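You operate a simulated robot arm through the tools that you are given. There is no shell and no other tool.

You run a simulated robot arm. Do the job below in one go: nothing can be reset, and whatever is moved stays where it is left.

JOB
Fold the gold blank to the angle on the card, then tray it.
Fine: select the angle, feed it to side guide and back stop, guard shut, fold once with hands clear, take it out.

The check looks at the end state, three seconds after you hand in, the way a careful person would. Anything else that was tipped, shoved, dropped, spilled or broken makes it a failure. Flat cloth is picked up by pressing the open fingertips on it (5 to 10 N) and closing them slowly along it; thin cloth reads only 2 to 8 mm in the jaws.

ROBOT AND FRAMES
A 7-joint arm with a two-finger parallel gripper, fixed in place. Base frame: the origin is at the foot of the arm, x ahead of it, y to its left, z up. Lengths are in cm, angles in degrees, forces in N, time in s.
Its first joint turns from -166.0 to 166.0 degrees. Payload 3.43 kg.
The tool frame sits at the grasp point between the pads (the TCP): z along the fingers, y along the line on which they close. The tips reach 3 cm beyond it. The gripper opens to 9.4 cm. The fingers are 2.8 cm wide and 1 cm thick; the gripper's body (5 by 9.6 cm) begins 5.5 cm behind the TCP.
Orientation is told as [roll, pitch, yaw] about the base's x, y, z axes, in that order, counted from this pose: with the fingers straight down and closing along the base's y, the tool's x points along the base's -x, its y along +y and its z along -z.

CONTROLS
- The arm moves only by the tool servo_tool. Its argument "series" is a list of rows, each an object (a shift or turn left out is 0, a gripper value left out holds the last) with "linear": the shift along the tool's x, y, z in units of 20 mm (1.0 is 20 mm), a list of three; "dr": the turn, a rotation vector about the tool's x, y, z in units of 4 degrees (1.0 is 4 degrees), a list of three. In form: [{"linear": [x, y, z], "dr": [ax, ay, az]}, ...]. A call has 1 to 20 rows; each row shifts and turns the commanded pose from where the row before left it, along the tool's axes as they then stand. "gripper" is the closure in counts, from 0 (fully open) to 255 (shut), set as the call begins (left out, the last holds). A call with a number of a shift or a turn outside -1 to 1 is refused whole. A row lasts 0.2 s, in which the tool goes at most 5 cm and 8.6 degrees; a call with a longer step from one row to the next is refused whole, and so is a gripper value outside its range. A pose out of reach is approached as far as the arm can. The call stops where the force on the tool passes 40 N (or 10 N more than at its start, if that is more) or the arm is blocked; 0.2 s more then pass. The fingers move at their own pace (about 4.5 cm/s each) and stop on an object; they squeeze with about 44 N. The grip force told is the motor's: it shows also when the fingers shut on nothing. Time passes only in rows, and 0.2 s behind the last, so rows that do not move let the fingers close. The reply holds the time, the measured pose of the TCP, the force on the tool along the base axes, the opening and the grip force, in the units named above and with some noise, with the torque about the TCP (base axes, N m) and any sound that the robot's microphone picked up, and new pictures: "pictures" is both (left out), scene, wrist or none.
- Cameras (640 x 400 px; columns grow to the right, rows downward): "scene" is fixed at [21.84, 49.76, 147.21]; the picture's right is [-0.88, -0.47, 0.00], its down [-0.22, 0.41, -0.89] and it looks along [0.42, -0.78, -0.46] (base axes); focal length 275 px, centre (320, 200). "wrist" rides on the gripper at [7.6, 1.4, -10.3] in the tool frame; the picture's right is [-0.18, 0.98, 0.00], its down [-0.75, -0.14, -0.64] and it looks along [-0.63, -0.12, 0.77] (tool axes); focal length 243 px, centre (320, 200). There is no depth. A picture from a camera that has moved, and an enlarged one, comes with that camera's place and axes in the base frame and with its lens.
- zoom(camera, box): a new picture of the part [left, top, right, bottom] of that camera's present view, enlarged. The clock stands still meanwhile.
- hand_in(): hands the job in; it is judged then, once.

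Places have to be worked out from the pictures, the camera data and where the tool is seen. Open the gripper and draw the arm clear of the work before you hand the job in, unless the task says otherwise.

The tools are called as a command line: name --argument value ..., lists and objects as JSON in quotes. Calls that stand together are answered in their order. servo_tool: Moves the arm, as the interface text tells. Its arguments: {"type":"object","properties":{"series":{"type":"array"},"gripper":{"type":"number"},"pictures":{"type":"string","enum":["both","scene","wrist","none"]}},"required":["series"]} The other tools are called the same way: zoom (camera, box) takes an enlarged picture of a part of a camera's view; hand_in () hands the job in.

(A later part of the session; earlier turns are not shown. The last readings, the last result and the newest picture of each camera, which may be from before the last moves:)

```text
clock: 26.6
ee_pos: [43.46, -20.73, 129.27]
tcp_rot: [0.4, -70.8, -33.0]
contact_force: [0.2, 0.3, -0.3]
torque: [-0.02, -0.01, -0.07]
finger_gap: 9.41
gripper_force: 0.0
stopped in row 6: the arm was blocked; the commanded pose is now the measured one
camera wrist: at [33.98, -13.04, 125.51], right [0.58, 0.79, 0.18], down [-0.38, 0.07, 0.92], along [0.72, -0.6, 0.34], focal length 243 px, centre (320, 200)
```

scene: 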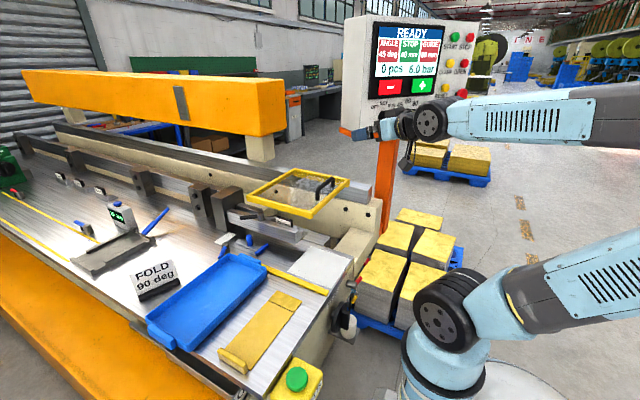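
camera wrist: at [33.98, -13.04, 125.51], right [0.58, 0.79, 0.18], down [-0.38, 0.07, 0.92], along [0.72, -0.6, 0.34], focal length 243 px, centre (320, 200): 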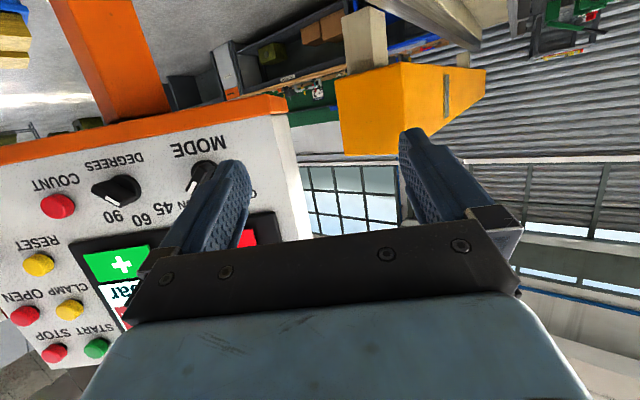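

The wrist ran into a joint limit at about −71° tilt this close to the base. I'll back the tilt off to about −59°, turn to yaw −41 and move out in front of the DEGREES knob, where the arm is more extended.

servo_tool --series '[{"dr": [0, 1, 0]}, {"dr": [0, 1, 0]}, {"dr": [0, 1, 0]}, {"dr": [0.855, 0, 0.518]}, {"dr": [0.855, 0, 0.518]}, {"linear": [-0.3025, -0.942, 0.282]}, {"linear": [-0.3025, -0.942, 0.282]}, {"linear": [-0.3025, -0.942, 0.282]}, {"linear": [-0.3025, -0.942, 0.282]}, {"linear": [-0.3025, -0.942, 0.282]}, {"linear": [-0.3025, -0.942, 0.282]}, {"linear": [-0.3025, -0.942, 0.282]}, {"linear": [-0.3025, -0.942, 0.282]}, {"linear": [-0.3025, -0.942, 0.282]}, {"linear": [-0.3025, -0.942, 0.282]}, {"linear": [-0.3025, -0.942, 0.282]}, {"linear": [-0.3025, -0.942, 0.282]}]'

```text
clock: 27.9
ee_pos: [46.2, -17.0, 129.31]
tcp_rot: [0.3, -58.5, -32.2]
contact_force: [0.8, 1.2, 0.4]
torque: [0.02, 0.01, 0.01]
finger_gap: 9.41
gripper_force: 0.1
stopped in row 6: the arm was blocked; the commanded pose is now the measured one
camera wrist: at [36.15, -9.09, 128.13], right [0.6, 0.78, 0.16], down [-0.21, -0.04, 0.98], along [0.77, -0.62, 0.14], focal length 243 px, centre (320, 200)
```

scene: 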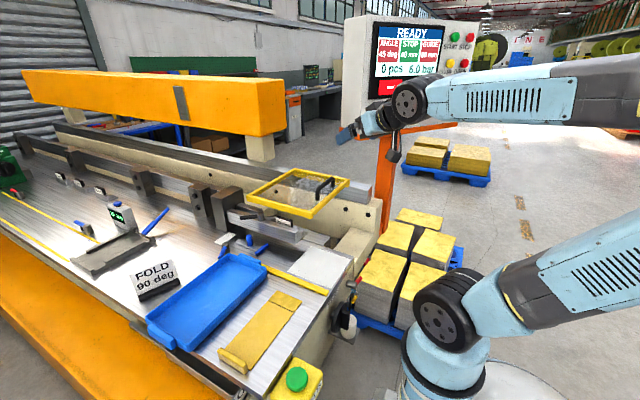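
wrist: 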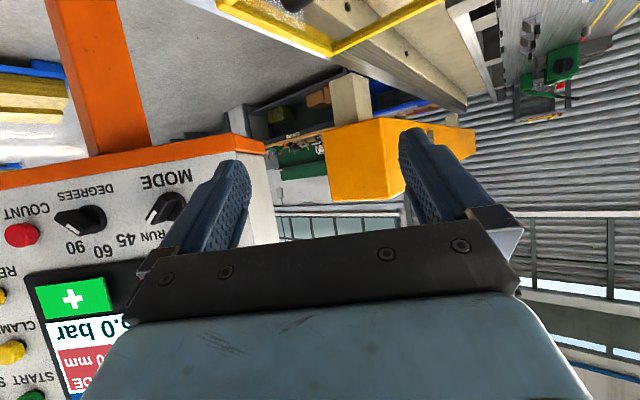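

Still held at a wrist limit when turning at that steep tilt. I'll drop the tilt to about −35°, which was comfortable, and then slide over in front of the knob.

servo_tool --series '[{"dr": [0, 1, 0]}, {"dr": [0, 1, 0]}, {"dr": [0, 1, 0]}, {"dr": [0, 1, 0]}, {"dr": [0, 1, 0]}, {"dr": [0, 1, 0]}, {"linear": [-0.346, -1, -0.017]}, {"linear": [-0.346, -1, -0.017]}, {"linear": [-0.346, -1, -0.017]}, {"linear": [-0.346, -1, -0.017]}, {"linear": [-0.346, -1, -0.017]}, {"linear": [-0.346, -1, -0.017]}, {"linear": [-0.346, -1, -0.017]}, {"linear": [-0.346, -1, -0.017]}, {"linear": [-0.346, -1, -0.017]}, {"linear": [-0.346, -1, -0.017]}, {"linear": [-0.346, -1, -0.017]}, {"linear": [-0.346, -1, -0.017]}, {"linear": [-0.346, -1, -0.017]}, {"linear": [-0.346, -1, -0.017]}]'

```text
clock: 32.1
ee_pos: [37.88, -44.81, 135.08]
tcp_rot: [0.2, -34.7, -32.2]
contact_force: [0.3, -0.2, -0.1]
torque: [-0.01, 0.03, 0.01]
finger_gap: 9.37
gripper_force: 0.1
camera wrist: at [28.42, -37.36, 139.25], right [0.65, 0.75, 0.11], down [0.14, -0.26, 0.96], along [0.75, -0.61, -0.27], focal length 243 px, centre (320, 200)
```

scene: 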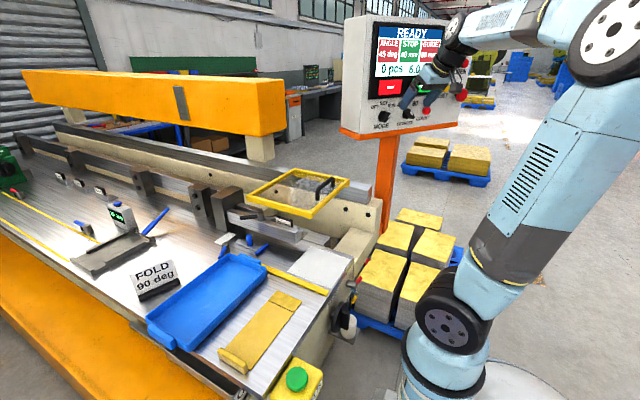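
wrist: 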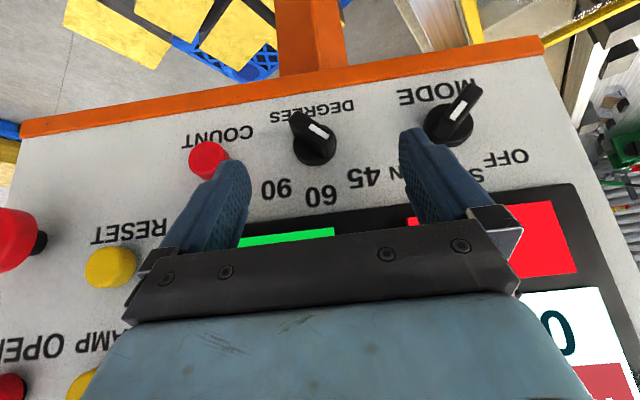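

The arm is comfortable here and the DEGREES knob is right between the fingers. Zooming in to see the knob's pointer and geometry.

zoom --camera "wrist" --box '[240, 80, 400, 220]'

zoom --camera "scene" --box '[350, 50, 470, 140]'

```text
2.86 times, centred on (320, 150) of wrist
camera zoom: at [28.42, -37.36, 139.25], right [0.65, 0.75, 0.11], down [0.14, -0.26, 0.96], along [0.75, -0.61, -0.27], focal length 693 px, centre (320, 343)
```

zoom: 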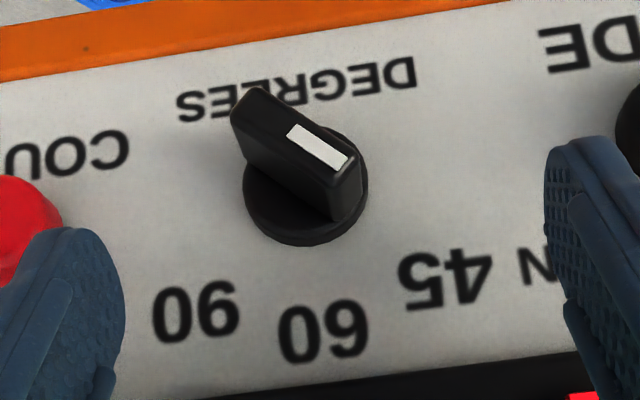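

```text
4.44 times, centred on (410, 95) of scene
camera zoom: at [21.84, 49.76, 147.21], right [-0.88, -0.47, 0.0], down [-0.22, 0.41, -0.89], along [0.42, -0.78, -0.46], focal length 1223 px, centre (-80, 667)
```

zoom: 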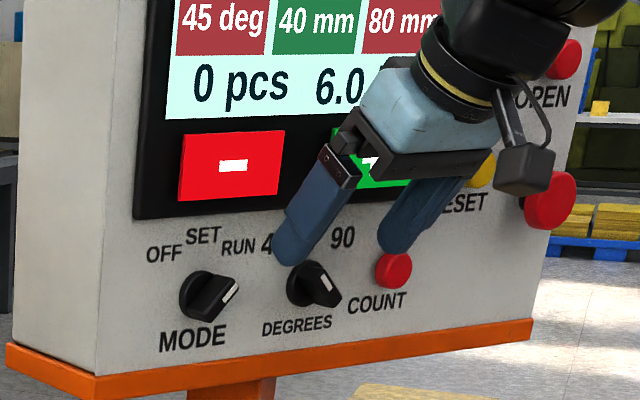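

The zoom confirms the pointer is at 45, and two-view triangulation puts the knob base at about (41.7, −48.1, 130.3) with the panel heading about −35°. I'll shut the fingers into a stick, bring it in just up-left of the knob's pointer and check before sweeping right.

servo_tool --series '[{}, {}, {}, {}, {}, {}, {"linear": [-0.025, 0.7, 0.018]}, {"linear": [-0.025, 0.7, 0.018]}, {"linear": [-0.04, -0.014, 0.51]}, {"linear": [-0.04, -0.014, 0.51]}]' --gripper 255

```text
clock: 34.3
ee_pos: [40.64, -43.26, 133.4]
tcp_rot: [0.0, -34.6, -32.2]
contact_force: [-0.5, -0.7, 0.0]
torque: [0.01, -0.03, 0.02]
finger_gap: 0.01
gripper_force: 33.4
camera wrist: at [31.06, -35.81, 137.56], right [0.65, 0.75, 0.11], down [0.14, -0.26, 0.96], along [0.75, -0.61, -0.27], focal length 243 px, centre (320, 200)
```

scene: 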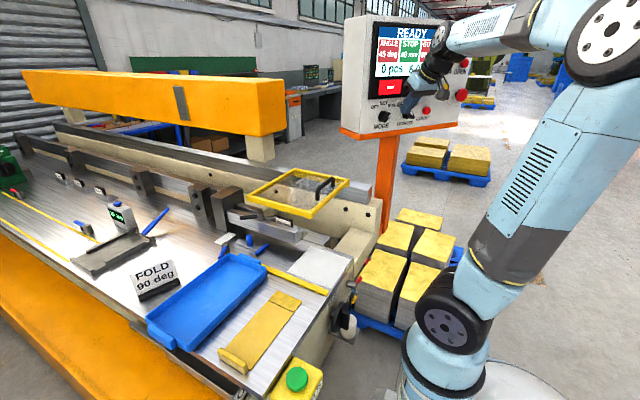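
wrist: 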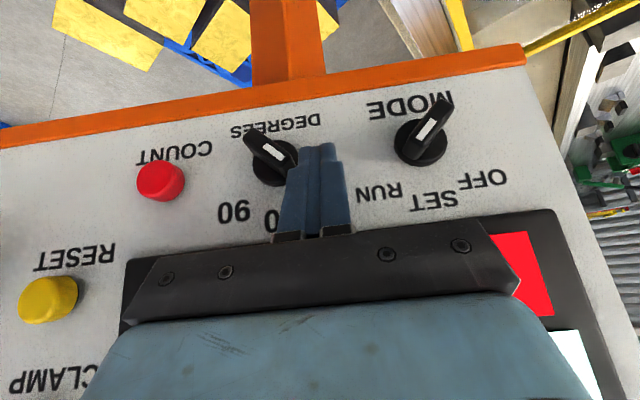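

zoom --camera "wrist" --box '[230, 90, 390, 230]'

zoom --camera "scene" --box '[370, 70, 450, 140]'

```text
2.86 times, centred on (310, 160) of wrist
camera zoom: at [31.06, -35.81, 137.56], right [0.65, 0.75, 0.11], down [0.14, -0.26, 0.96], along [0.75, -0.61, -0.27], focal length 693 px, centre (349, 314)
```

zoom: 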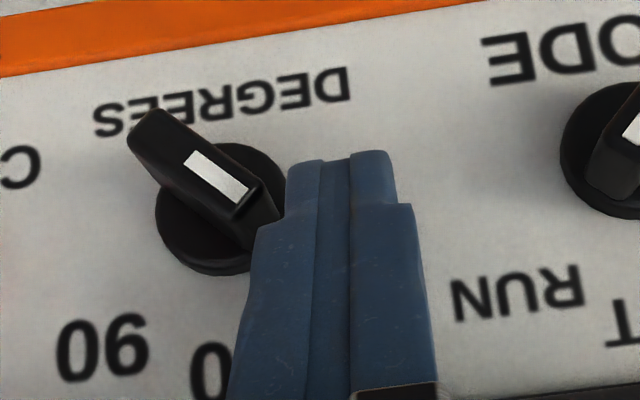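

```text
5.71 times, centred on (410, 105) of scene
camera zoom: at [21.84, 49.76, 147.21], right [-0.88, -0.47, 0.0], down [-0.22, 0.41, -0.89], along [0.42, -0.78, -0.46], focal length 1573 px, centre (-194, 743)
```

zoom: 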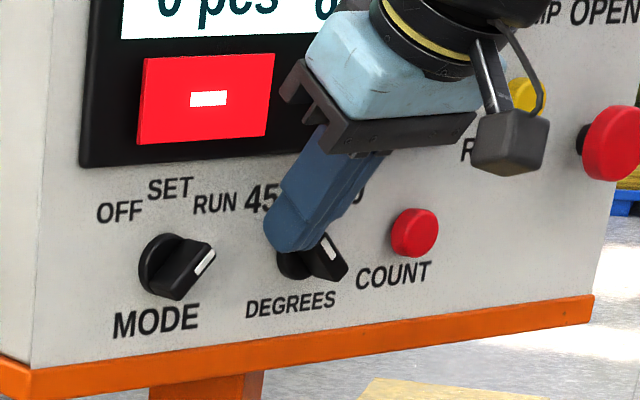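

The stick sits just left of the pointer tip, level with it. I'll sweep right along the panel about 3.2 cm to turn the knob clockwise toward 90.

servo_tool --series '[{"linear": [0.0074, -0.2, -0.005]}, {"linear": [0.0074, -0.2, -0.005]}, {"linear": [0.0074, -0.2, -0.005]}, {"linear": [0.0074, -0.2, -0.005]}, {"linear": [0.0074, -0.2, -0.005]}, {"linear": [0.0074, -0.2, -0.005]}, {"linear": [0.0074, -0.2, -0.005]}, {"linear": [0.0074, -0.2, -0.005]}]'

```text
clock: 35.3
ee_pos: [40.15, -44.05, 133.69]
tcp_rot: [0.3, -34.8, -31.8]
contact_force: [1.3, 16.0, 7.2]
torque: [0.33, -0.08, 0.04]
finger_gap: 0.0
gripper_force: 32.6
stopped in row 4: the force on the tool passed its limit at 45 N (the readings are from after the stop); the commanded pose is now the measured one
camera wrist: at [30.53, -36.56, 137.83], right [0.64, 0.76, 0.11], down [0.14, -0.26, 0.96], along [0.75, -0.6, -0.27], focal length 243 px, centre (320, 200)
```

scene: 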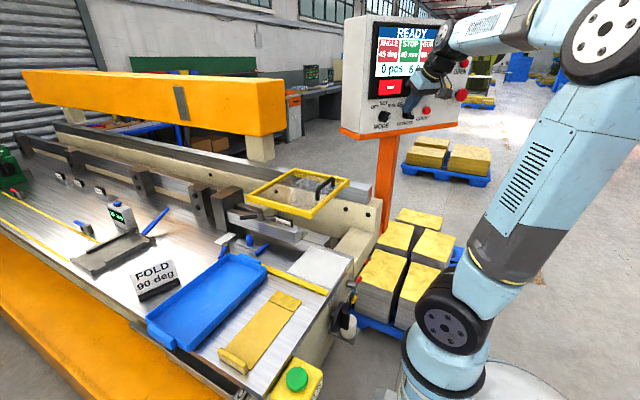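
wrist: 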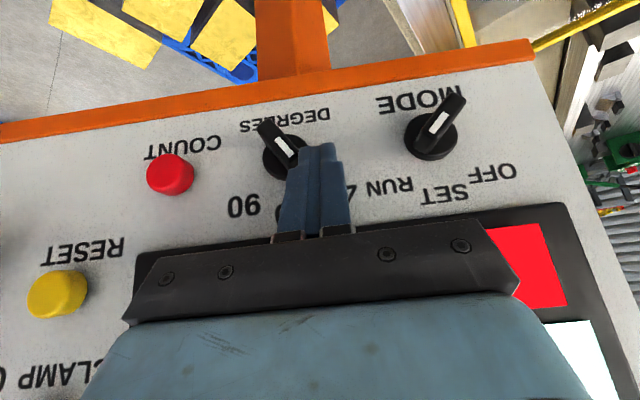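

The sweep stopped at 45 N after about 1 cm. I'll zoom to see whether the knob moved or the stick is jammed on its end.

zoom --camera "wrist" --box '[230, 90, 390, 230]'

zoom --camera "scene" --box '[370, 70, 450, 140]'

```text
2.86 times, centred on (310, 160) of wrist
camera zoom: at [30.53, -36.56, 137.83], right [0.64, 0.76, 0.11], down [0.14, -0.26, 0.96], along [0.75, -0.6, -0.27], focal length 693 px, centre (349, 314)
```

zoom: 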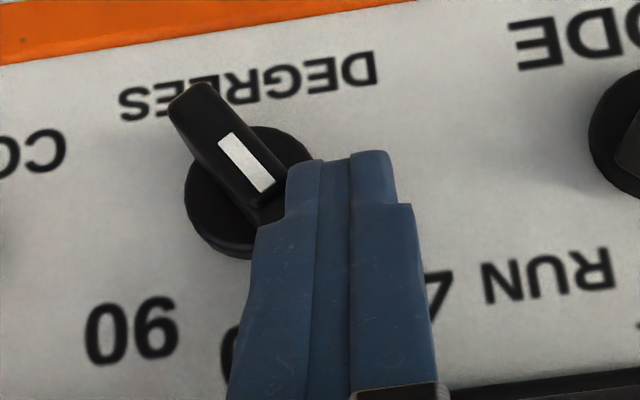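

```text
5.71 times, centred on (410, 105) of scene
camera zoom: at [21.84, 49.76, 147.21], right [-0.88, -0.47, 0.0], down [-0.22, 0.41, -0.89], along [0.42, -0.78, -0.46], focal length 1573 px, centre (-194, 743)
```

zoom: 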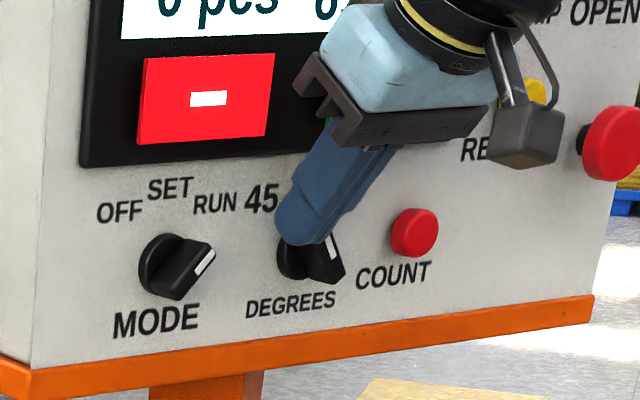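

The knob has turned about 15° — it has a stiff detent. I'll keep pushing the pointer right, more slowly.

servo_tool --series '[{"linear": [0.0018, -0.05, -0.001]}, {"linear": [0.0018, -0.05, -0.001]}, {"linear": [0.0018, -0.05, -0.001]}, {"linear": [0.0018, -0.05, -0.001]}, {"linear": [0.0018, -0.05, -0.001]}, {"linear": [0.0018, -0.05, -0.001]}, {"linear": [0.0018, -0.05, -0.001]}, {"linear": [0.0018, -0.05, -0.001]}, {"linear": [0.0018, -0.05, -0.001]}, {"linear": [0.0018, -0.05, -0.001]}, {"linear": [0.0018, -0.05, -0.001]}, {"linear": [0.0018, -0.05, -0.001]}, {"linear": [0.0018, -0.05, -0.001]}, {"linear": [0.0018, -0.05, -0.001]}, {"linear": [0.0018, -0.05, -0.001]}, {"linear": [0.0018, -0.05, -0.001]}]'

```text
clock: 36.2
ee_pos: [40.02, -44.22, 133.8]
tcp_rot: [0.3, -35.0, -31.7]
contact_force: [1.2, 5.4, 5.0]
torque: [0.09, -0.02, 0.07]
finger_gap: 0.02
gripper_force: 33.1
stopped in row 4: the force on the tool passed its limit at 42 N (the readings are from after the stop); the commanded pose is now the measured one
camera wrist: at [30.44, -36.87, 137.93], right [0.64, 0.76, 0.11], down [0.14, -0.25, 0.96], along [0.75, -0.6, -0.27], focal length 243 px, centre (320, 200)
```

scene: 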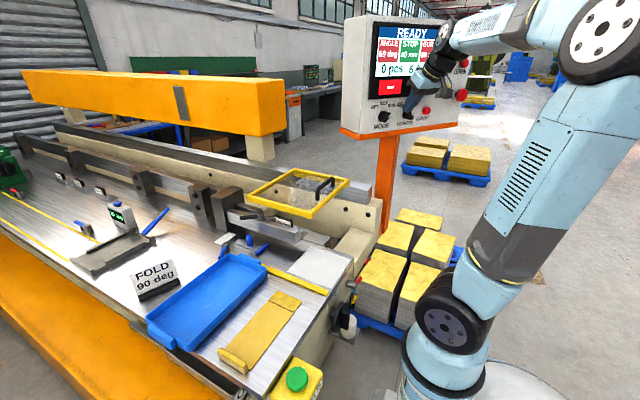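
wrist: 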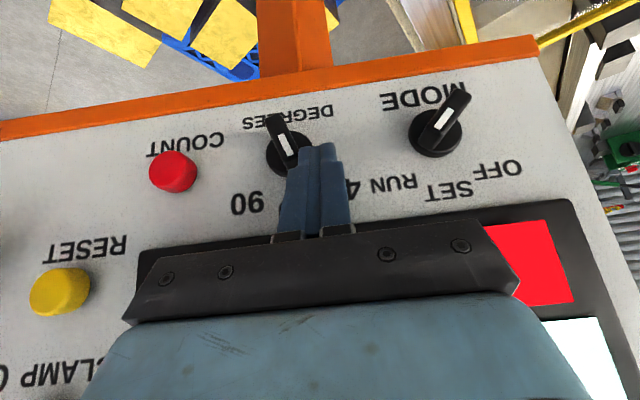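

The display seems to have changed; checking it and the knob.

zoom --camera "scene" --box '[365, 20, 445, 140]'

zoom --camera "wrist" --box '[230, 90, 390, 230]'

```text
3.33 times, centred on (405, 80) of scene
camera zoom: at [21.84, 49.76, 147.21], right [-0.88, -0.47, 0.0], down [-0.22, 0.41, -0.89], along [0.42, -0.78, -0.46], focal length 917 px, centre (37, 600)
```

zoom: 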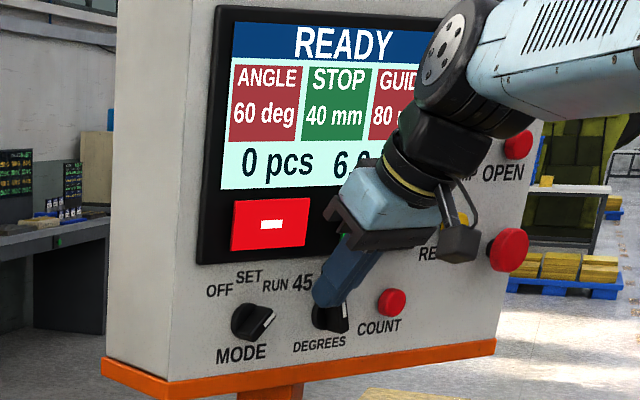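

```text
2.86 times, centred on (310, 160) of wrist
camera zoom: at [30.44, -36.87, 137.93], right [0.64, 0.76, 0.11], down [0.14, -0.25, 0.96], along [0.75, -0.6, -0.27], focal length 693 px, centre (349, 314)
```

zoom: 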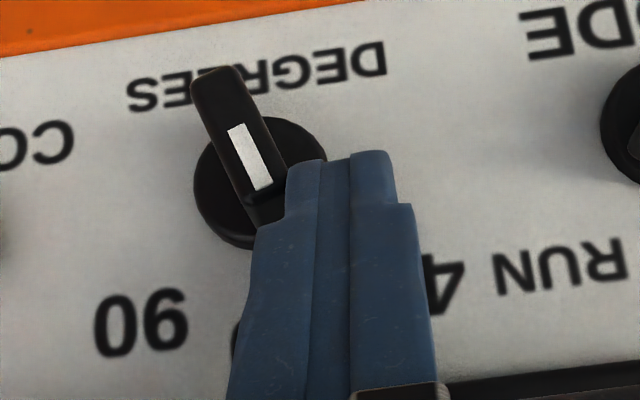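

Angle now reads 60 deg; one more notch is needed. I'll keep pushing right in slow steps, easing slightly down to hold height.

servo_tool --series '[{"linear": [0.015, -0.07, 0.02]}, {"linear": [0.015, -0.07, 0.02]}, {"linear": [0.015, -0.07, 0.02]}, {"linear": [0.015, -0.07, 0.02]}, {"linear": [0.002, -0.07, -0.001]}, {"linear": [0.002, -0.07, -0.001]}, {"linear": [0.002, -0.07, -0.001]}, {"linear": [0.002, -0.07, -0.001]}, {"linear": [0.002, -0.07, -0.001]}, {"linear": [0.002, -0.07, -0.001]}, {"linear": [0.002, -0.07, -0.001]}, {"linear": [0.002, -0.07, -0.001]}, {"linear": [0.002, -0.07, -0.001]}, {"linear": [0.002, -0.07, -0.001]}]'

```text
clock: 38.0
ee_pos: [39.52, -45.08, 133.93]
tcp_rot: [0.3, -35.4, -31.8]
contact_force: [-1.1, 8.8, 5.0]
torque: [0.24, 0.02, 0.01]
finger_gap: 0.0
gripper_force: 33.2
stopped in row 8: the force on the tool passed its limit at 42 N (the readings are from after the stop); the commanded pose is now the measured one
camera wrist: at [29.88, -37.75, 137.95], right [0.64, 0.76, 0.11], down [0.13, -0.25, 0.96], along [0.75, -0.6, -0.26], focal length 243 px, centre (320, 200)
```

scene: 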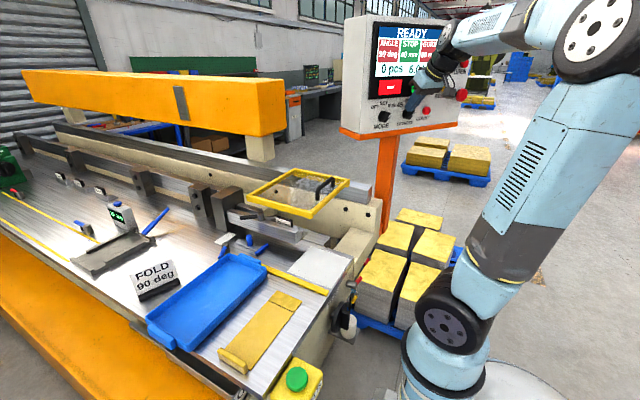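
wrist: 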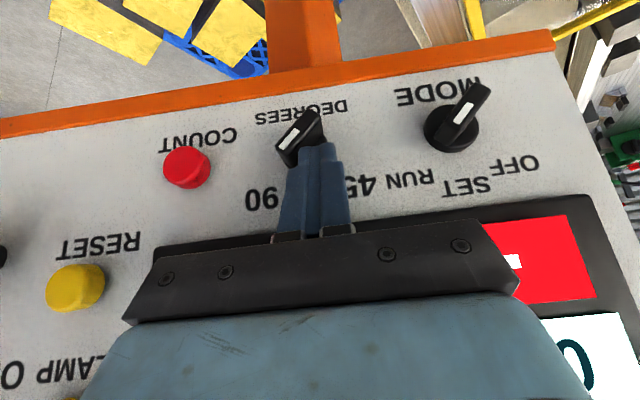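

The knob has swung past to the 90 side. Checking the display.

zoom --camera "scene" --box '[365, 20, 445, 140]'

zoom --camera "wrist" --box '[230, 90, 390, 230]'

```text
3.33 times, centred on (405, 80) of scene
camera zoom: at [21.84, 49.76, 147.21], right [-0.88, -0.47, 0.0], down [-0.22, 0.41, -0.89], along [0.42, -0.78, -0.46], focal length 917 px, centre (37, 600)
```

zoom: 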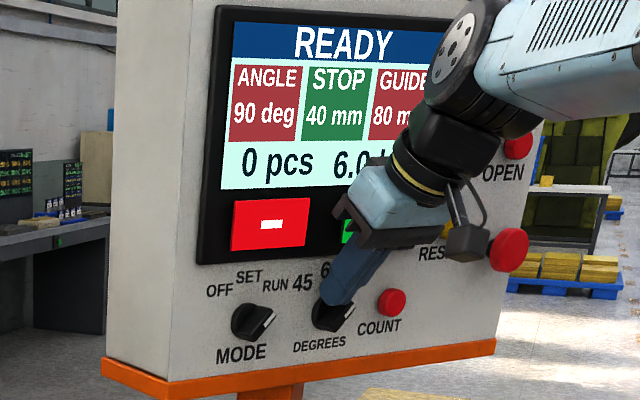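

```text
2.86 times, centred on (310, 160) of wrist
camera zoom: at [29.88, -37.75, 137.95], right [0.64, 0.76, 0.11], down [0.13, -0.25, 0.96], along [0.75, -0.6, -0.26], focal length 693 px, centre (349, 314)
```

zoom: 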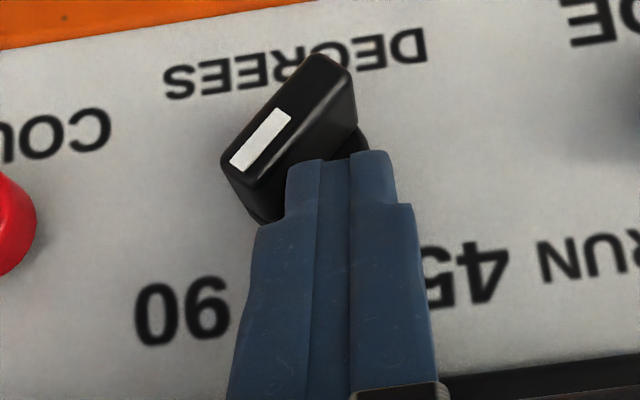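

ANGLE reads 90 deg. I'll ease off the knob to the left, back the stick straight out and start bringing the tool upright away from the panel.

servo_tool --series '[{"linear": [0, 0.25, 0]}, {"linear": [0, 0.1, -1]}, {"linear": [0, 0.8, -0.8]}, {"linear": [0, 0.8, -0.8]}, {"linear": [0, 0.8, -0.8]}, {"linear": [0, 0.8, -0.8]}, {"linear": [0, 0.8, -0.8]}, {"linear": [0, 0.7, 0], "dr": [0, 1, 0]}, {"linear": [0, 0.7, 0], "dr": [0, 1, 0]}, {"linear": [0, 0.7, 0], "dr": [0, 1, 0]}, {"linear": [0, 0.7, 0], "dr": [0, 1, 0]}, {"linear": [0, 0.7, 0], "dr": [0, 1, 0]}, {"linear": [0, 0.7, 0], "dr": [0, 1, 0]}, {"linear": [0, 0.7, 0], "dr": [0, 1, 0]}, {"linear": [0, 0.7, 0], "dr": [0, 1, 0]}, {"linear": [0, 0.7, 0], "dr": [0, 0.8, 0]}]'

```text
clock: 41.4
ee_pos: [45.76, -24.06, 142.09]
tcp_rot: [0.2, -0.1, -31.7]
contact_force: [0.3, -1.1, 0.8]
torque: [-0.01, -0.01, -0.01]
finger_gap: 0.0
gripper_force: 32.9
camera wrist: at [39.93, -19.1, 152.38], right [0.67, 0.74, 0.0], down [0.57, -0.52, 0.64], along [0.48, -0.43, -0.77], focal length 243 px, centre (320, 200)
```

scene: 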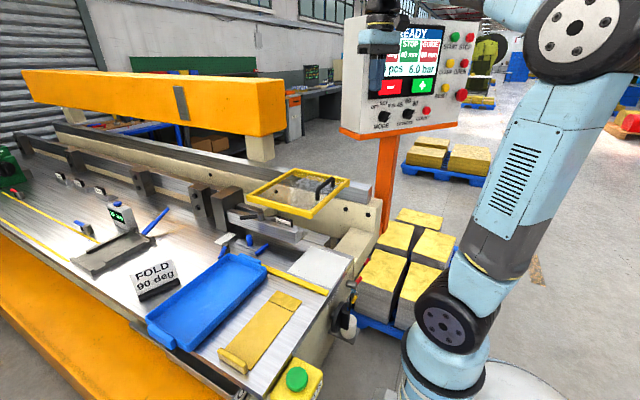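
wrist: 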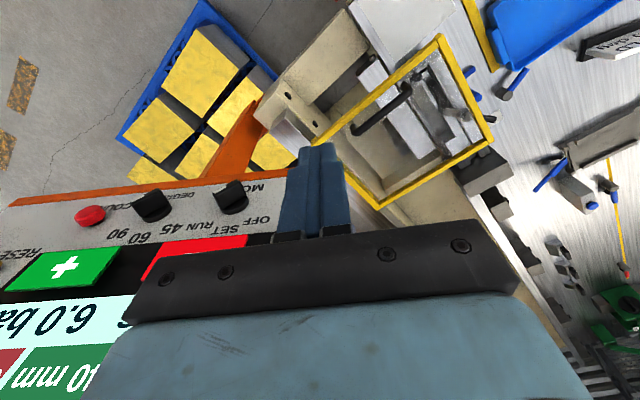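

Knob still at 90 and I have a good overhead view of the guarded zone now. I'll zoom in on it.

zoom --camera "wrist" --box '[260, 0, 500, 220]'

zoom --camera "wrist" --box '[370, 60, 490, 150]'

zoom --camera "scene" --box '[340, 10, 480, 135]'

```text
1.82 times, centred on (380, 110) of wrist
camera zoom: at [39.93, -19.1, 152.38], right [0.67, 0.74, 0.0], down [0.57, -0.52, 0.64], along [0.48, -0.43, -0.77], focal length 441 px, centre (211, 364)
```

zoom: 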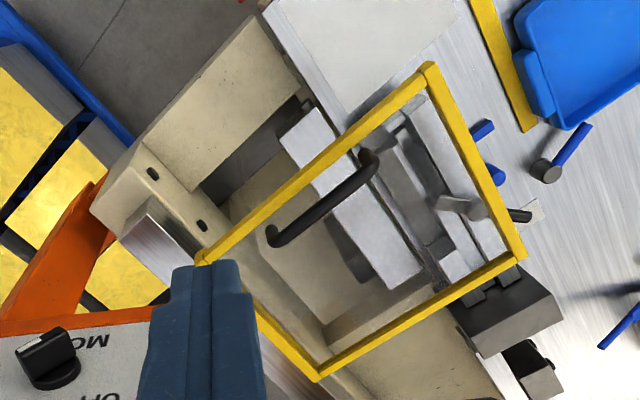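

```text
4.44 times, centred on (430, 105) of wrist
camera zoom: at [39.93, -19.1, 152.38], right [0.67, 0.74, 0.0], down [0.57, -0.52, 0.64], along [0.48, -0.43, -0.77], focal length 1078 px, centre (-169, 622)
```

zoom: 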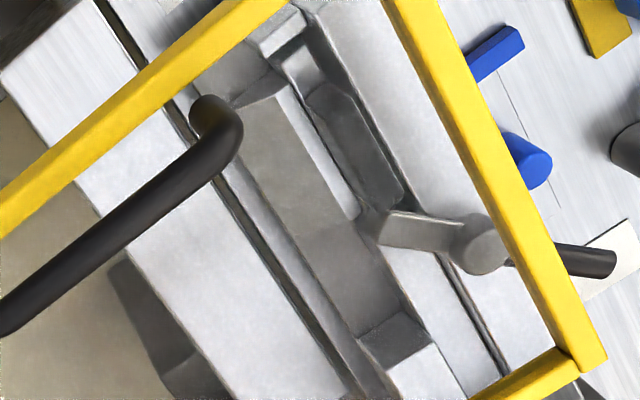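

```text
3.20 times, centred on (410, 72) of scene
camera zoom: at [21.84, 49.76, 147.21], right [-0.88, -0.47, 0.0], down [-0.22, 0.41, -0.89], along [0.42, -0.78, -0.46], focal length 881 px, centre (32, 608)
```

zoom: 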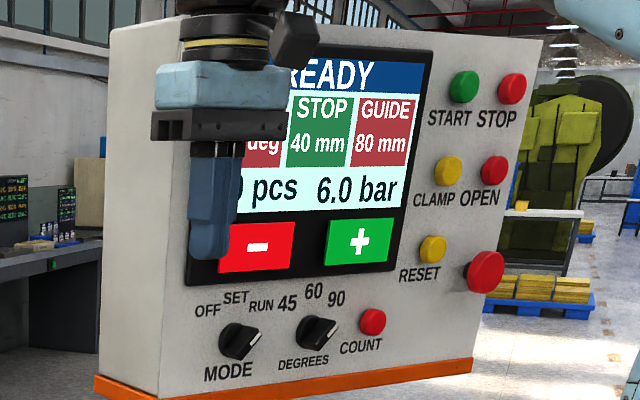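

I can see the finger, lever and leaf clearly, but the back stop isn't obvious. There's a small yellow spot behind the leaf in the scene view, so I'll zoom in hard there and on the leaf.

zoom --camera "scene" --box '[296, 220, 328, 240]'

zoom --camera "wrist" --box '[360, 50, 424, 90]'

zoom --camera "wrist" --box '[400, 75, 464, 115]'

zoom --camera "wrist" --box '[380, 90, 460, 150]'

```text
16.00 times, centred on (312, 230) of scene
camera zoom: at [21.84, 49.76, 147.21], right [-0.88, -0.47, 0.0], down [-0.22, 0.41, -0.89], along [0.42, -0.78, -0.46], focal length 4403 px, centre (448, -280)
```

zoom: 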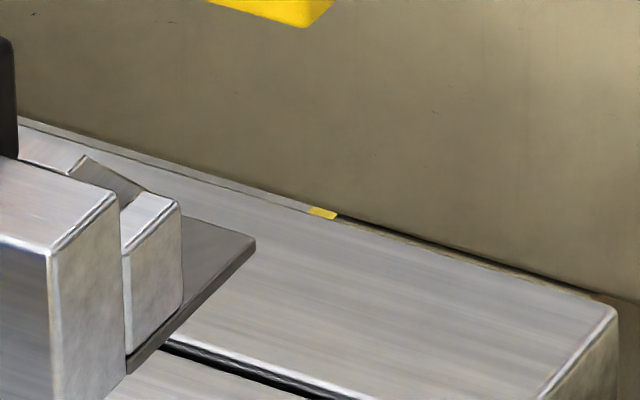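

```text
10.00 times, centred on (392, 70) of wrist
camera zoom: at [39.93, -19.1, 152.38], right [0.67, 0.74, 0.0], down [0.57, -0.52, 0.64], along [0.48, -0.43, -0.77], focal length 2426 px, centre (-400, 1500)
```

zoom: 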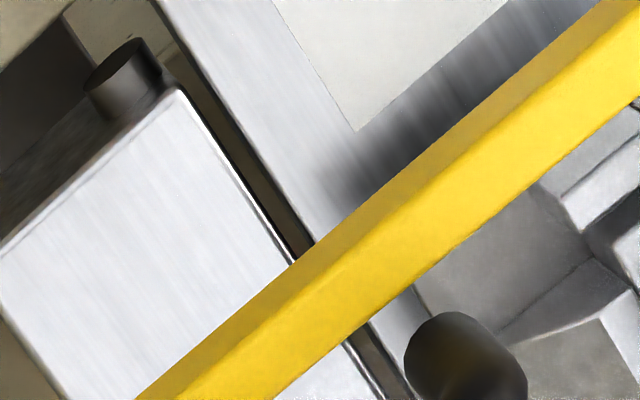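

```text
10.00 times, centred on (432, 95) of wrist
camera zoom: at [39.93, -19.1, 152.38], right [0.67, 0.74, 0.0], down [0.57, -0.52, 0.64], along [0.48, -0.43, -0.77], focal length 2426 px, centre (-800, 1250)
```

zoom: 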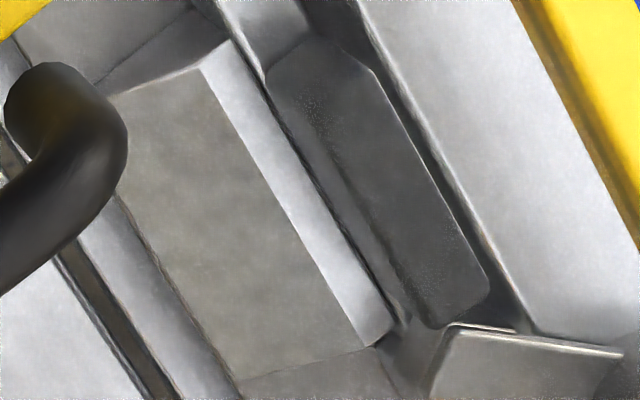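

```text
6.67 times, centred on (420, 120) of wrist
camera zoom: at [39.93, -19.1, 152.38], right [0.67, 0.74, 0.0], down [0.57, -0.52, 0.64], along [0.48, -0.43, -0.77], focal length 1618 px, centre (-347, 733)
```

zoom: 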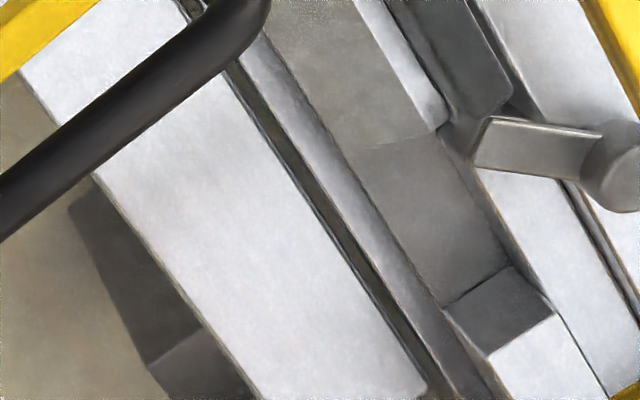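

No separate stop is visible on the leaf from above. A thin yellow-tipped bar shows along its rear edge. I'll go round to the front and look low under the clamp bar, passing over the table at a safe height.

servo_tool --series '[{"linear": [0.021, 0.986, 0], "dr": [0, 0, 1]}, {"linear": [0.09, 0.982, 0], "dr": [0, 0, 1]}, {"linear": [0.158, 0.973, 0], "dr": [0, 0, 1]}, {"linear": [0.226, 0.96, 0], "dr": [0, 0, 1]}, {"linear": [0.292, 0.942, 0], "dr": [0, 0, 1]}, {"linear": [0.357, 0.919, 0], "dr": [0, 0, 1]}, {"linear": [0.42, 0.892, 0], "dr": [0, 0, 1]}, {"linear": [0.481, 0.861, 0], "dr": [0, 0, 1]}, {"linear": [0.54, 0.825, 0], "dr": [0, 0, 1]}, {"linear": [0.597, 0.785, 0], "dr": [0, 0, 1]}, {"linear": [0.65, 0.742, 1], "dr": [0, 0, 1]}, {"linear": [0.7, 0.695, 1], "dr": [0, 0, 1]}, {"linear": [0.747, 0.644, 1], "dr": [0, 0, 1]}, {"linear": [0.79, 0.59, 1], "dr": [0, 0, 1]}, {"linear": [0.829, 0.534, 1], "dr": [0, 0, 0.575]}, {"linear": [0.85, 0.5, 1]}, {"linear": [0.85, 0.5, 1]}, {"linear": [0.85, 0.5, 1]}, {"linear": [0.85, 0.5, 1]}, {"linear": [0.85, 0.5, 1]}]'

```text
clock: 45.6
ee_pos: [65.81, 9.9, 122.48]
tcp_rot: [0.2, 0.1, -90.1]
contact_force: [0.2, -1.0, 0.4]
torque: [0.03, -0.03, -0.02]
finger_gap: 0.0
gripper_force: 33.1
camera wrist: at [67.13, 17.42, 132.72], right [0.98, -0.18, 0.0], down [-0.14, -0.76, 0.64], along [-0.11, -0.63, -0.77], focal length 243 px, centre (320, 200)
```

scene: 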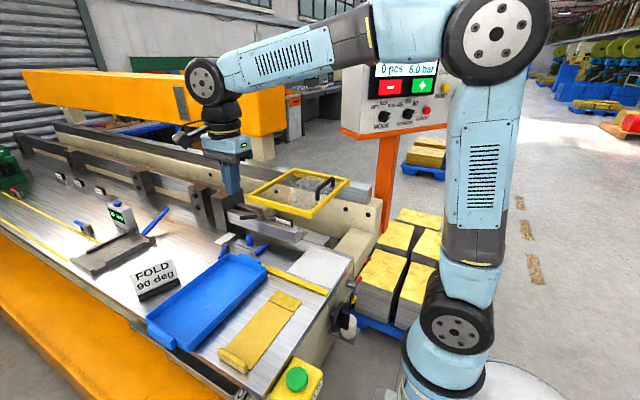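
wrist: 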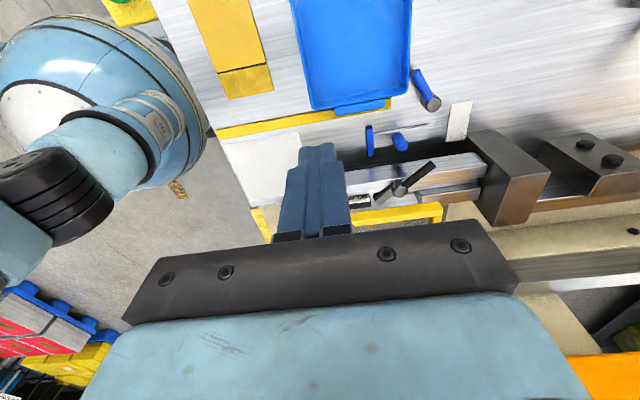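

Now tilt −40° and go down in front of the bar to look under it.

servo_tool --series '[{"dr": [0, -1, 0]}, {"dr": [0, -1, 0]}, {"dr": [0, -1, 0]}, {"dr": [0, -1, 0]}, {"dr": [0, -1, 0]}, {"dr": [0, -1, 0]}, {"dr": [0, -1, 0]}, {"dr": [0, -1, 0]}, {"dr": [0, -1, 0]}, {"dr": [0, -1, 0]}, {"linear": [0.685, 0, 0.894]}, {"linear": [0.685, 0, 0.894]}, {"linear": [0.685, 0, 0.894]}, {"linear": [0.685, 0, 0.894]}, {"linear": [0.685, 0, 0.894]}, {"linear": [0.685, 0, 0.894]}, {"linear": [0.685, 0, 0.894]}, {"linear": [0.685, 0, 0.894]}, {"linear": [0.685, 0, 0.894]}, {"linear": [0.685, 0, 0.894]}]'

```text
clock: 49.8
ee_pos: [65.82, 8.92, 99.85]
tcp_rot: [0.3, -39.9, -90.1]
contact_force: [-0.3, -0.3, 1.2]
torque: [0.0, 0.03, 0.03]
finger_gap: 0.0
gripper_force: 33.0
camera wrist: at [67.18, 21.26, 102.83], right [0.98, -0.14, 0.12], down [-0.14, -0.17, 0.98], along [-0.12, -0.98, -0.18], focal length 243 px, centre (320, 200)
```

scene: 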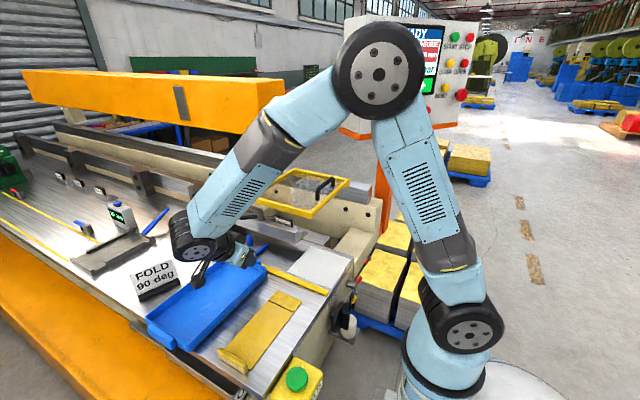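
wrist: 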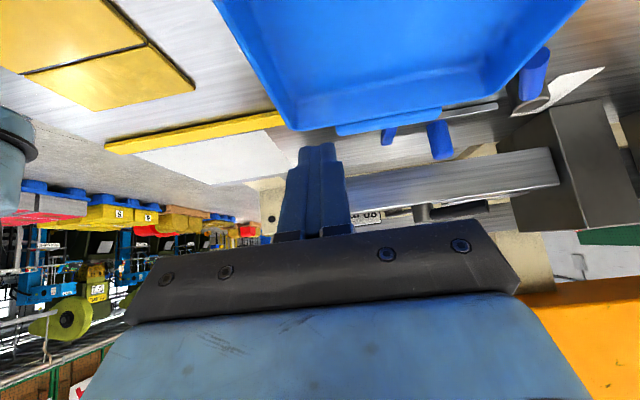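

zoom --camera "wrist" --box '[240, 120, 400, 220]'

zoom --camera "wrist" --box '[340, 110, 580, 240]'

zoom --camera "wrist" --box '[0, 0, 300, 180]'

```text
4.00 times, centred on (320, 170) of wrist
camera zoom: at [67.18, 21.26, 102.83], right [0.98, -0.14, 0.12], down [-0.14, -0.17, 0.98], along [-0.12, -0.98, -0.18], focal length 970 px, centre (320, 320)
```

zoom: 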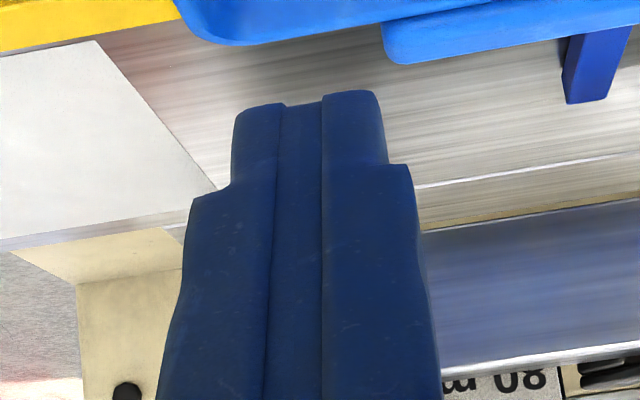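

```text
2.67 times, centred on (460, 175) of wrist
camera zoom: at [67.18, 21.26, 102.83], right [0.98, -0.14, 0.12], down [-0.14, -0.17, 0.98], along [-0.12, -0.98, -0.18], focal length 647 px, centre (-53, 267)
```

zoom: 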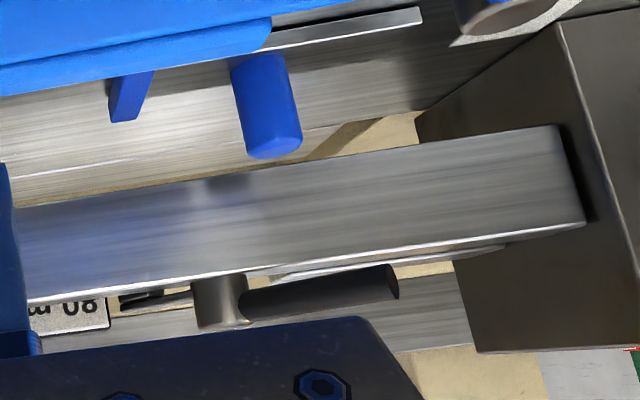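

```text
2.13 times, centred on (150, 90) of wrist
camera zoom: at [67.18, 21.26, 102.83], right [0.98, -0.14, 0.12], down [-0.14, -0.17, 0.98], along [-0.12, -0.98, -0.18], focal length 518 px, centre (683, 435)
```

zoom: 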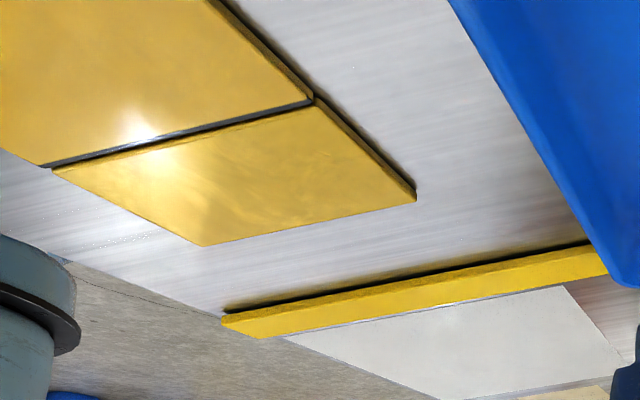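

The low front view shows the table edge and leaf with no object standing between the fold line and the rear edge for x≈69–80. The finger nose sits at y≈−15, directly over the table edge, so I'll feel for the stop with the blank. Now I'll rise, straighten the tool and go to the blank's lip.

servo_tool --series '[{"linear": [-0.643, 0, -0.766], "dr": [0, 1, 0]}, {"linear": [-0.588, 0, -0.809], "dr": [0, 1, 0]}, {"linear": [-0.53, 0, -0.848], "dr": [0, 1, 0]}, {"linear": [-0.469, 0, -0.883], "dr": [0, 1, 0]}, {"linear": [-0.407, 0, -0.914], "dr": [0, 1, 0]}, {"linear": [-0.342, 0, -0.94], "dr": [0, 1, 0]}, {"linear": [-0.276, 0, -0.961], "dr": [0, 1, 0]}, {"linear": [-0.208, 0, -0.978], "dr": [0, 1, 0]}, {"linear": [-0.139, 0, -0.99], "dr": [0, 1, 0]}, {"linear": [-0.07, 0, -0.998], "dr": [0, 1, 0]}, {"linear": [0.4, -0.262, 0], "dr": [0, 0, -1]}, {"linear": [0.418, -0.233, 0], "dr": [0, 0, -1]}, {"linear": [0.432, -0.204, 0], "dr": [0, 0, -1]}, {"linear": [0.446, -0.173, 0], "dr": [0, 0, -1]}, {"linear": [0.457, -0.141, 0], "dr": [0, 0, -1]}, {"linear": [0.466, -0.109, 0], "dr": [0, 0, -1]}, {"linear": [0.472, -0.077, 0], "dr": [0, 0, -1]}, {"linear": [0.476, -0.044, 0], "dr": [0, 0, -1]}, {"linear": [0.478, -0.01, 0], "dr": [0, 0, -1]}, {"linear": [0.478, 0.023, 0], "dr": [0, 0, -1]}]' --pictures "none"

servo_tool --series '[{"linear": [0.475, 0.056, 0], "dr": [0, 0, -1]}, {"linear": [0.47, 0.09, 0], "dr": [0, 0, -1]}, {"linear": [0.462, 0.122, 0], "dr": [0, 0, -1]}, {"linear": [0.453, 0.154, 0], "dr": [0, 0, -1]}, {"linear": [0.441, 0.185, 0], "dr": [0, 0, -1]}, {"linear": [0.427, 0.215, 0], "dr": [0, 0, -1]}, {"linear": [0.411, 0.245, 0], "dr": [0, 0, -1]}, {"linear": [0.393, 0.273, 0], "dr": [0, 0, -1]}, {"linear": [0.373, 0.299, 0], "dr": [0, 0, -1]}, {"linear": [0.351, 0.325, 0], "dr": [0, 0, -1]}, {"linear": [0.328, 0.348, 0], "dr": [0, 0, -1]}, {"linear": [0.303, 0.37, 0], "dr": [0, 0, -1]}, {"linear": [0.276, 0.39, 0], "dr": [0, 0, -0.5]}, {}, {}]' --gripper 100

```text
clock: 54.0
ee_pos: [60.56, 16.85, 119.74]
tcp_rot: [0.3, -0.1, -49.9]
contact_force: [0.2, -0.8, 0.2]
torque: [-0.01, 0.01, 0.02]
finger_gap: 0.0
gripper_force: 32.2
```

```text
clock: 57.2
ee_pos: [53.81, 27.38, 119.73]
tcp_rot: [0.1, -0.2, 0.2]
contact_force: [0.2, 0.7, 0.4]
torque: [-0.01, -0.05, 0.03]
finger_gap: 5.73
gripper_force: 0.0
camera wrist: at [46.12, 28.63, 130.01], right [0.18, 0.98, 0.0], down [0.75, -0.14, 0.64], along [0.63, -0.12, -0.77], focal length 243 px, centre (320, 200)
```

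scene: 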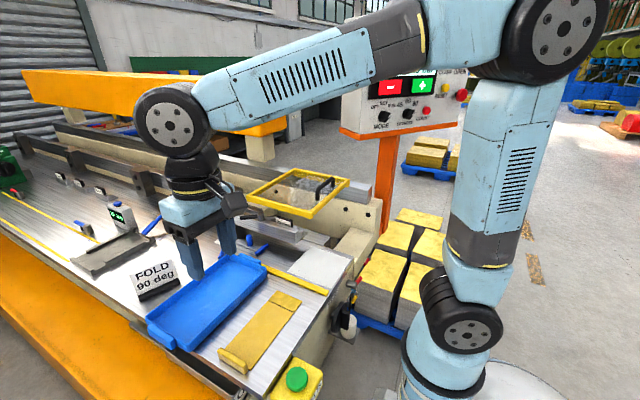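
wrist: 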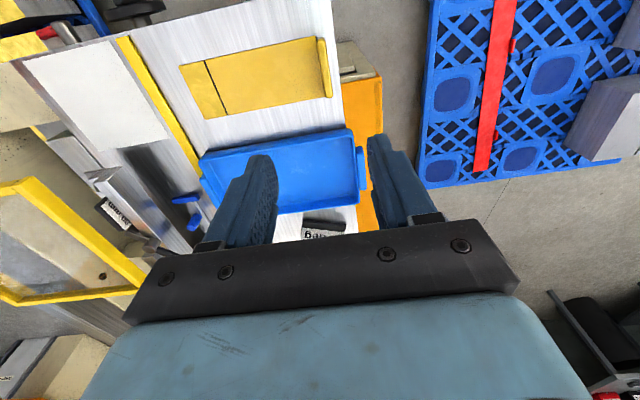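

Now a clear view of the blank with its lip. Zooming in on the lip, blank and tray.

zoom --camera "wrist" --box '[170, 20, 350, 130]'

zoom --camera "wrist" --box '[290, 25, 354, 110]'

zoom --camera "wrist" --box '[180, 110, 380, 240]'

zoom --camera "scene" --box '[200, 280, 340, 390]'

```text
3.56 times, centred on (260, 75) of wrist
camera zoom: at [46.12, 28.63, 130.01], right [0.18, 0.98, 0.0], down [0.75, -0.14, 0.64], along [0.63, -0.12, -0.77], focal length 863 px, centre (533, 644)
```

zoom: 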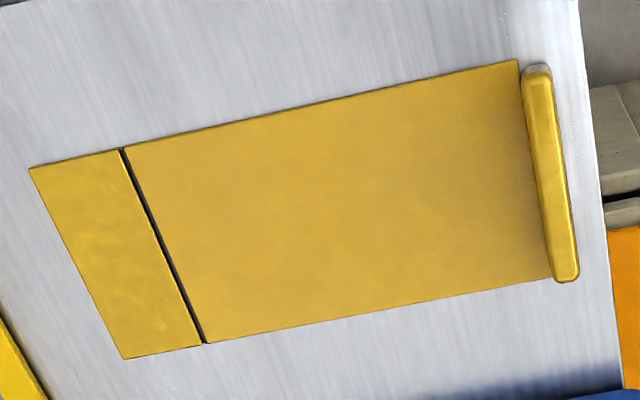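

```text
4.71 times, centred on (322, 68) of wrist
camera zoom: at [46.12, 28.63, 130.01], right [0.18, 0.98, 0.0], down [0.75, -0.14, 0.64], along [0.63, -0.12, -0.77], focal length 1142 px, centre (311, 824)
```

zoom: 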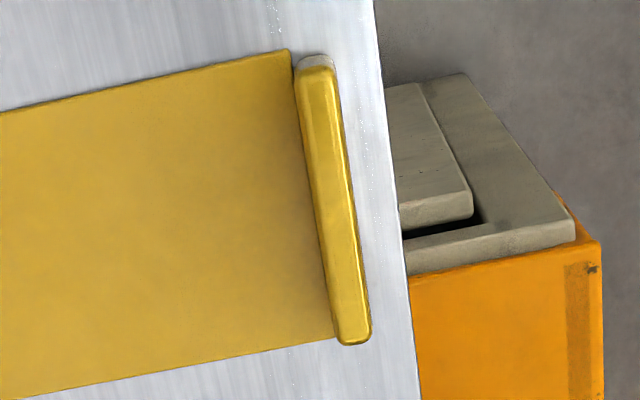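

```text
3.08 times, centred on (280, 175) of wrist
camera zoom: at [46.12, 28.63, 130.01], right [0.18, 0.98, 0.0], down [0.75, -0.14, 0.64], along [0.63, -0.12, -0.77], focal length 746 px, centre (443, 277)
```

zoom: 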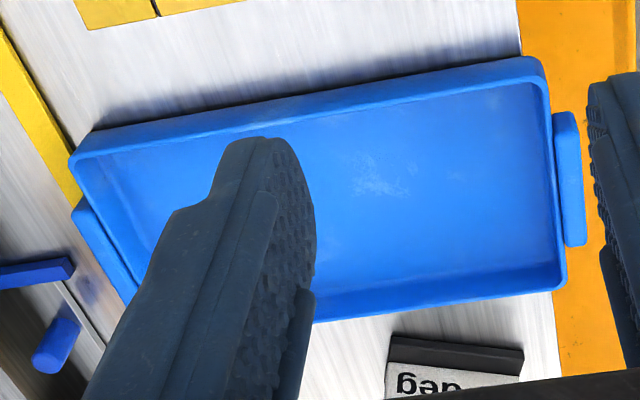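

```text
3.64 times, centred on (270, 335) of scene
camera zoom: at [21.84, 49.76, 147.21], right [-0.88, -0.47, 0.0], down [-0.22, 0.41, -0.89], along [0.42, -0.78, -0.46], focal length 1001 px, centre (502, -291)
```

zoom: 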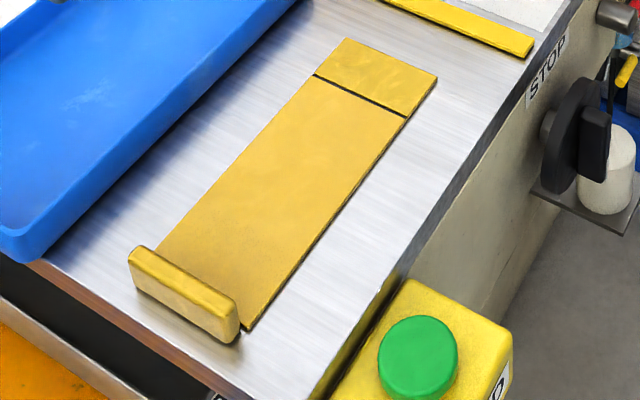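

The lip is about 1 cm thick (y≈27.4–28.4), about 2 cm tall (top z≈93) and x≈50.4–57.8. I'll lower over its centre with the fingers open 5.7 cm and stop at z≈99 to check alignment.

servo_tool --series '[{"linear": [-0.015, 0.028, 1]}, {"linear": [-0.015, 0.028, 1]}, {"linear": [-0.015, 0.028, 1]}, {"linear": [-0.015, 0.028, 1]}, {"linear": [-0.015, 0.028, 1]}, {"linear": [-0.015, 0.028, 1]}, {"linear": [-0.015, 0.028, 1]}, {"linear": [-0.015, 0.028, 1]}, {"linear": [-0.015, 0.028, 1]}, {"linear": [-0.015, 0.028, 1]}]'

```text
clock: 59.4
ee_pos: [54.18, 27.99, 99.6]
tcp_rot: [0.1, -0.3, 0.1]
contact_force: [0.0, 0.3, 0.2]
torque: [0.0, -0.02, -0.02]
finger_gap: 5.71
gripper_force: 0.1
camera wrist: at [46.46, 29.3, 109.92], right [0.18, 0.98, 0.0], down [0.75, -0.14, 0.64], along [0.63, -0.12, -0.76], focal length 243 px, centre (320, 200)
```

scene: 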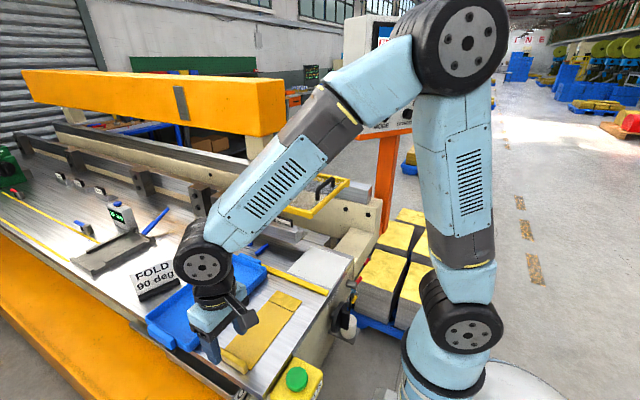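
wrist: 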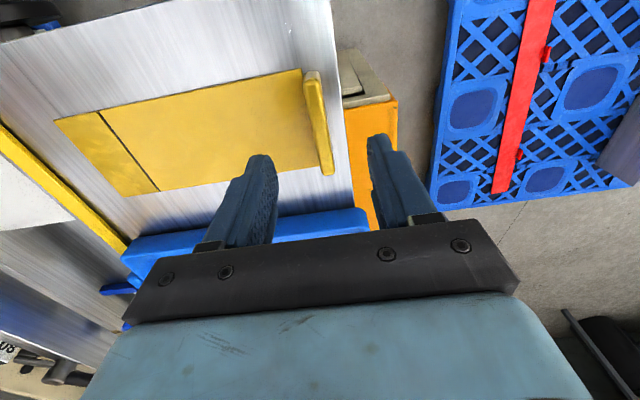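

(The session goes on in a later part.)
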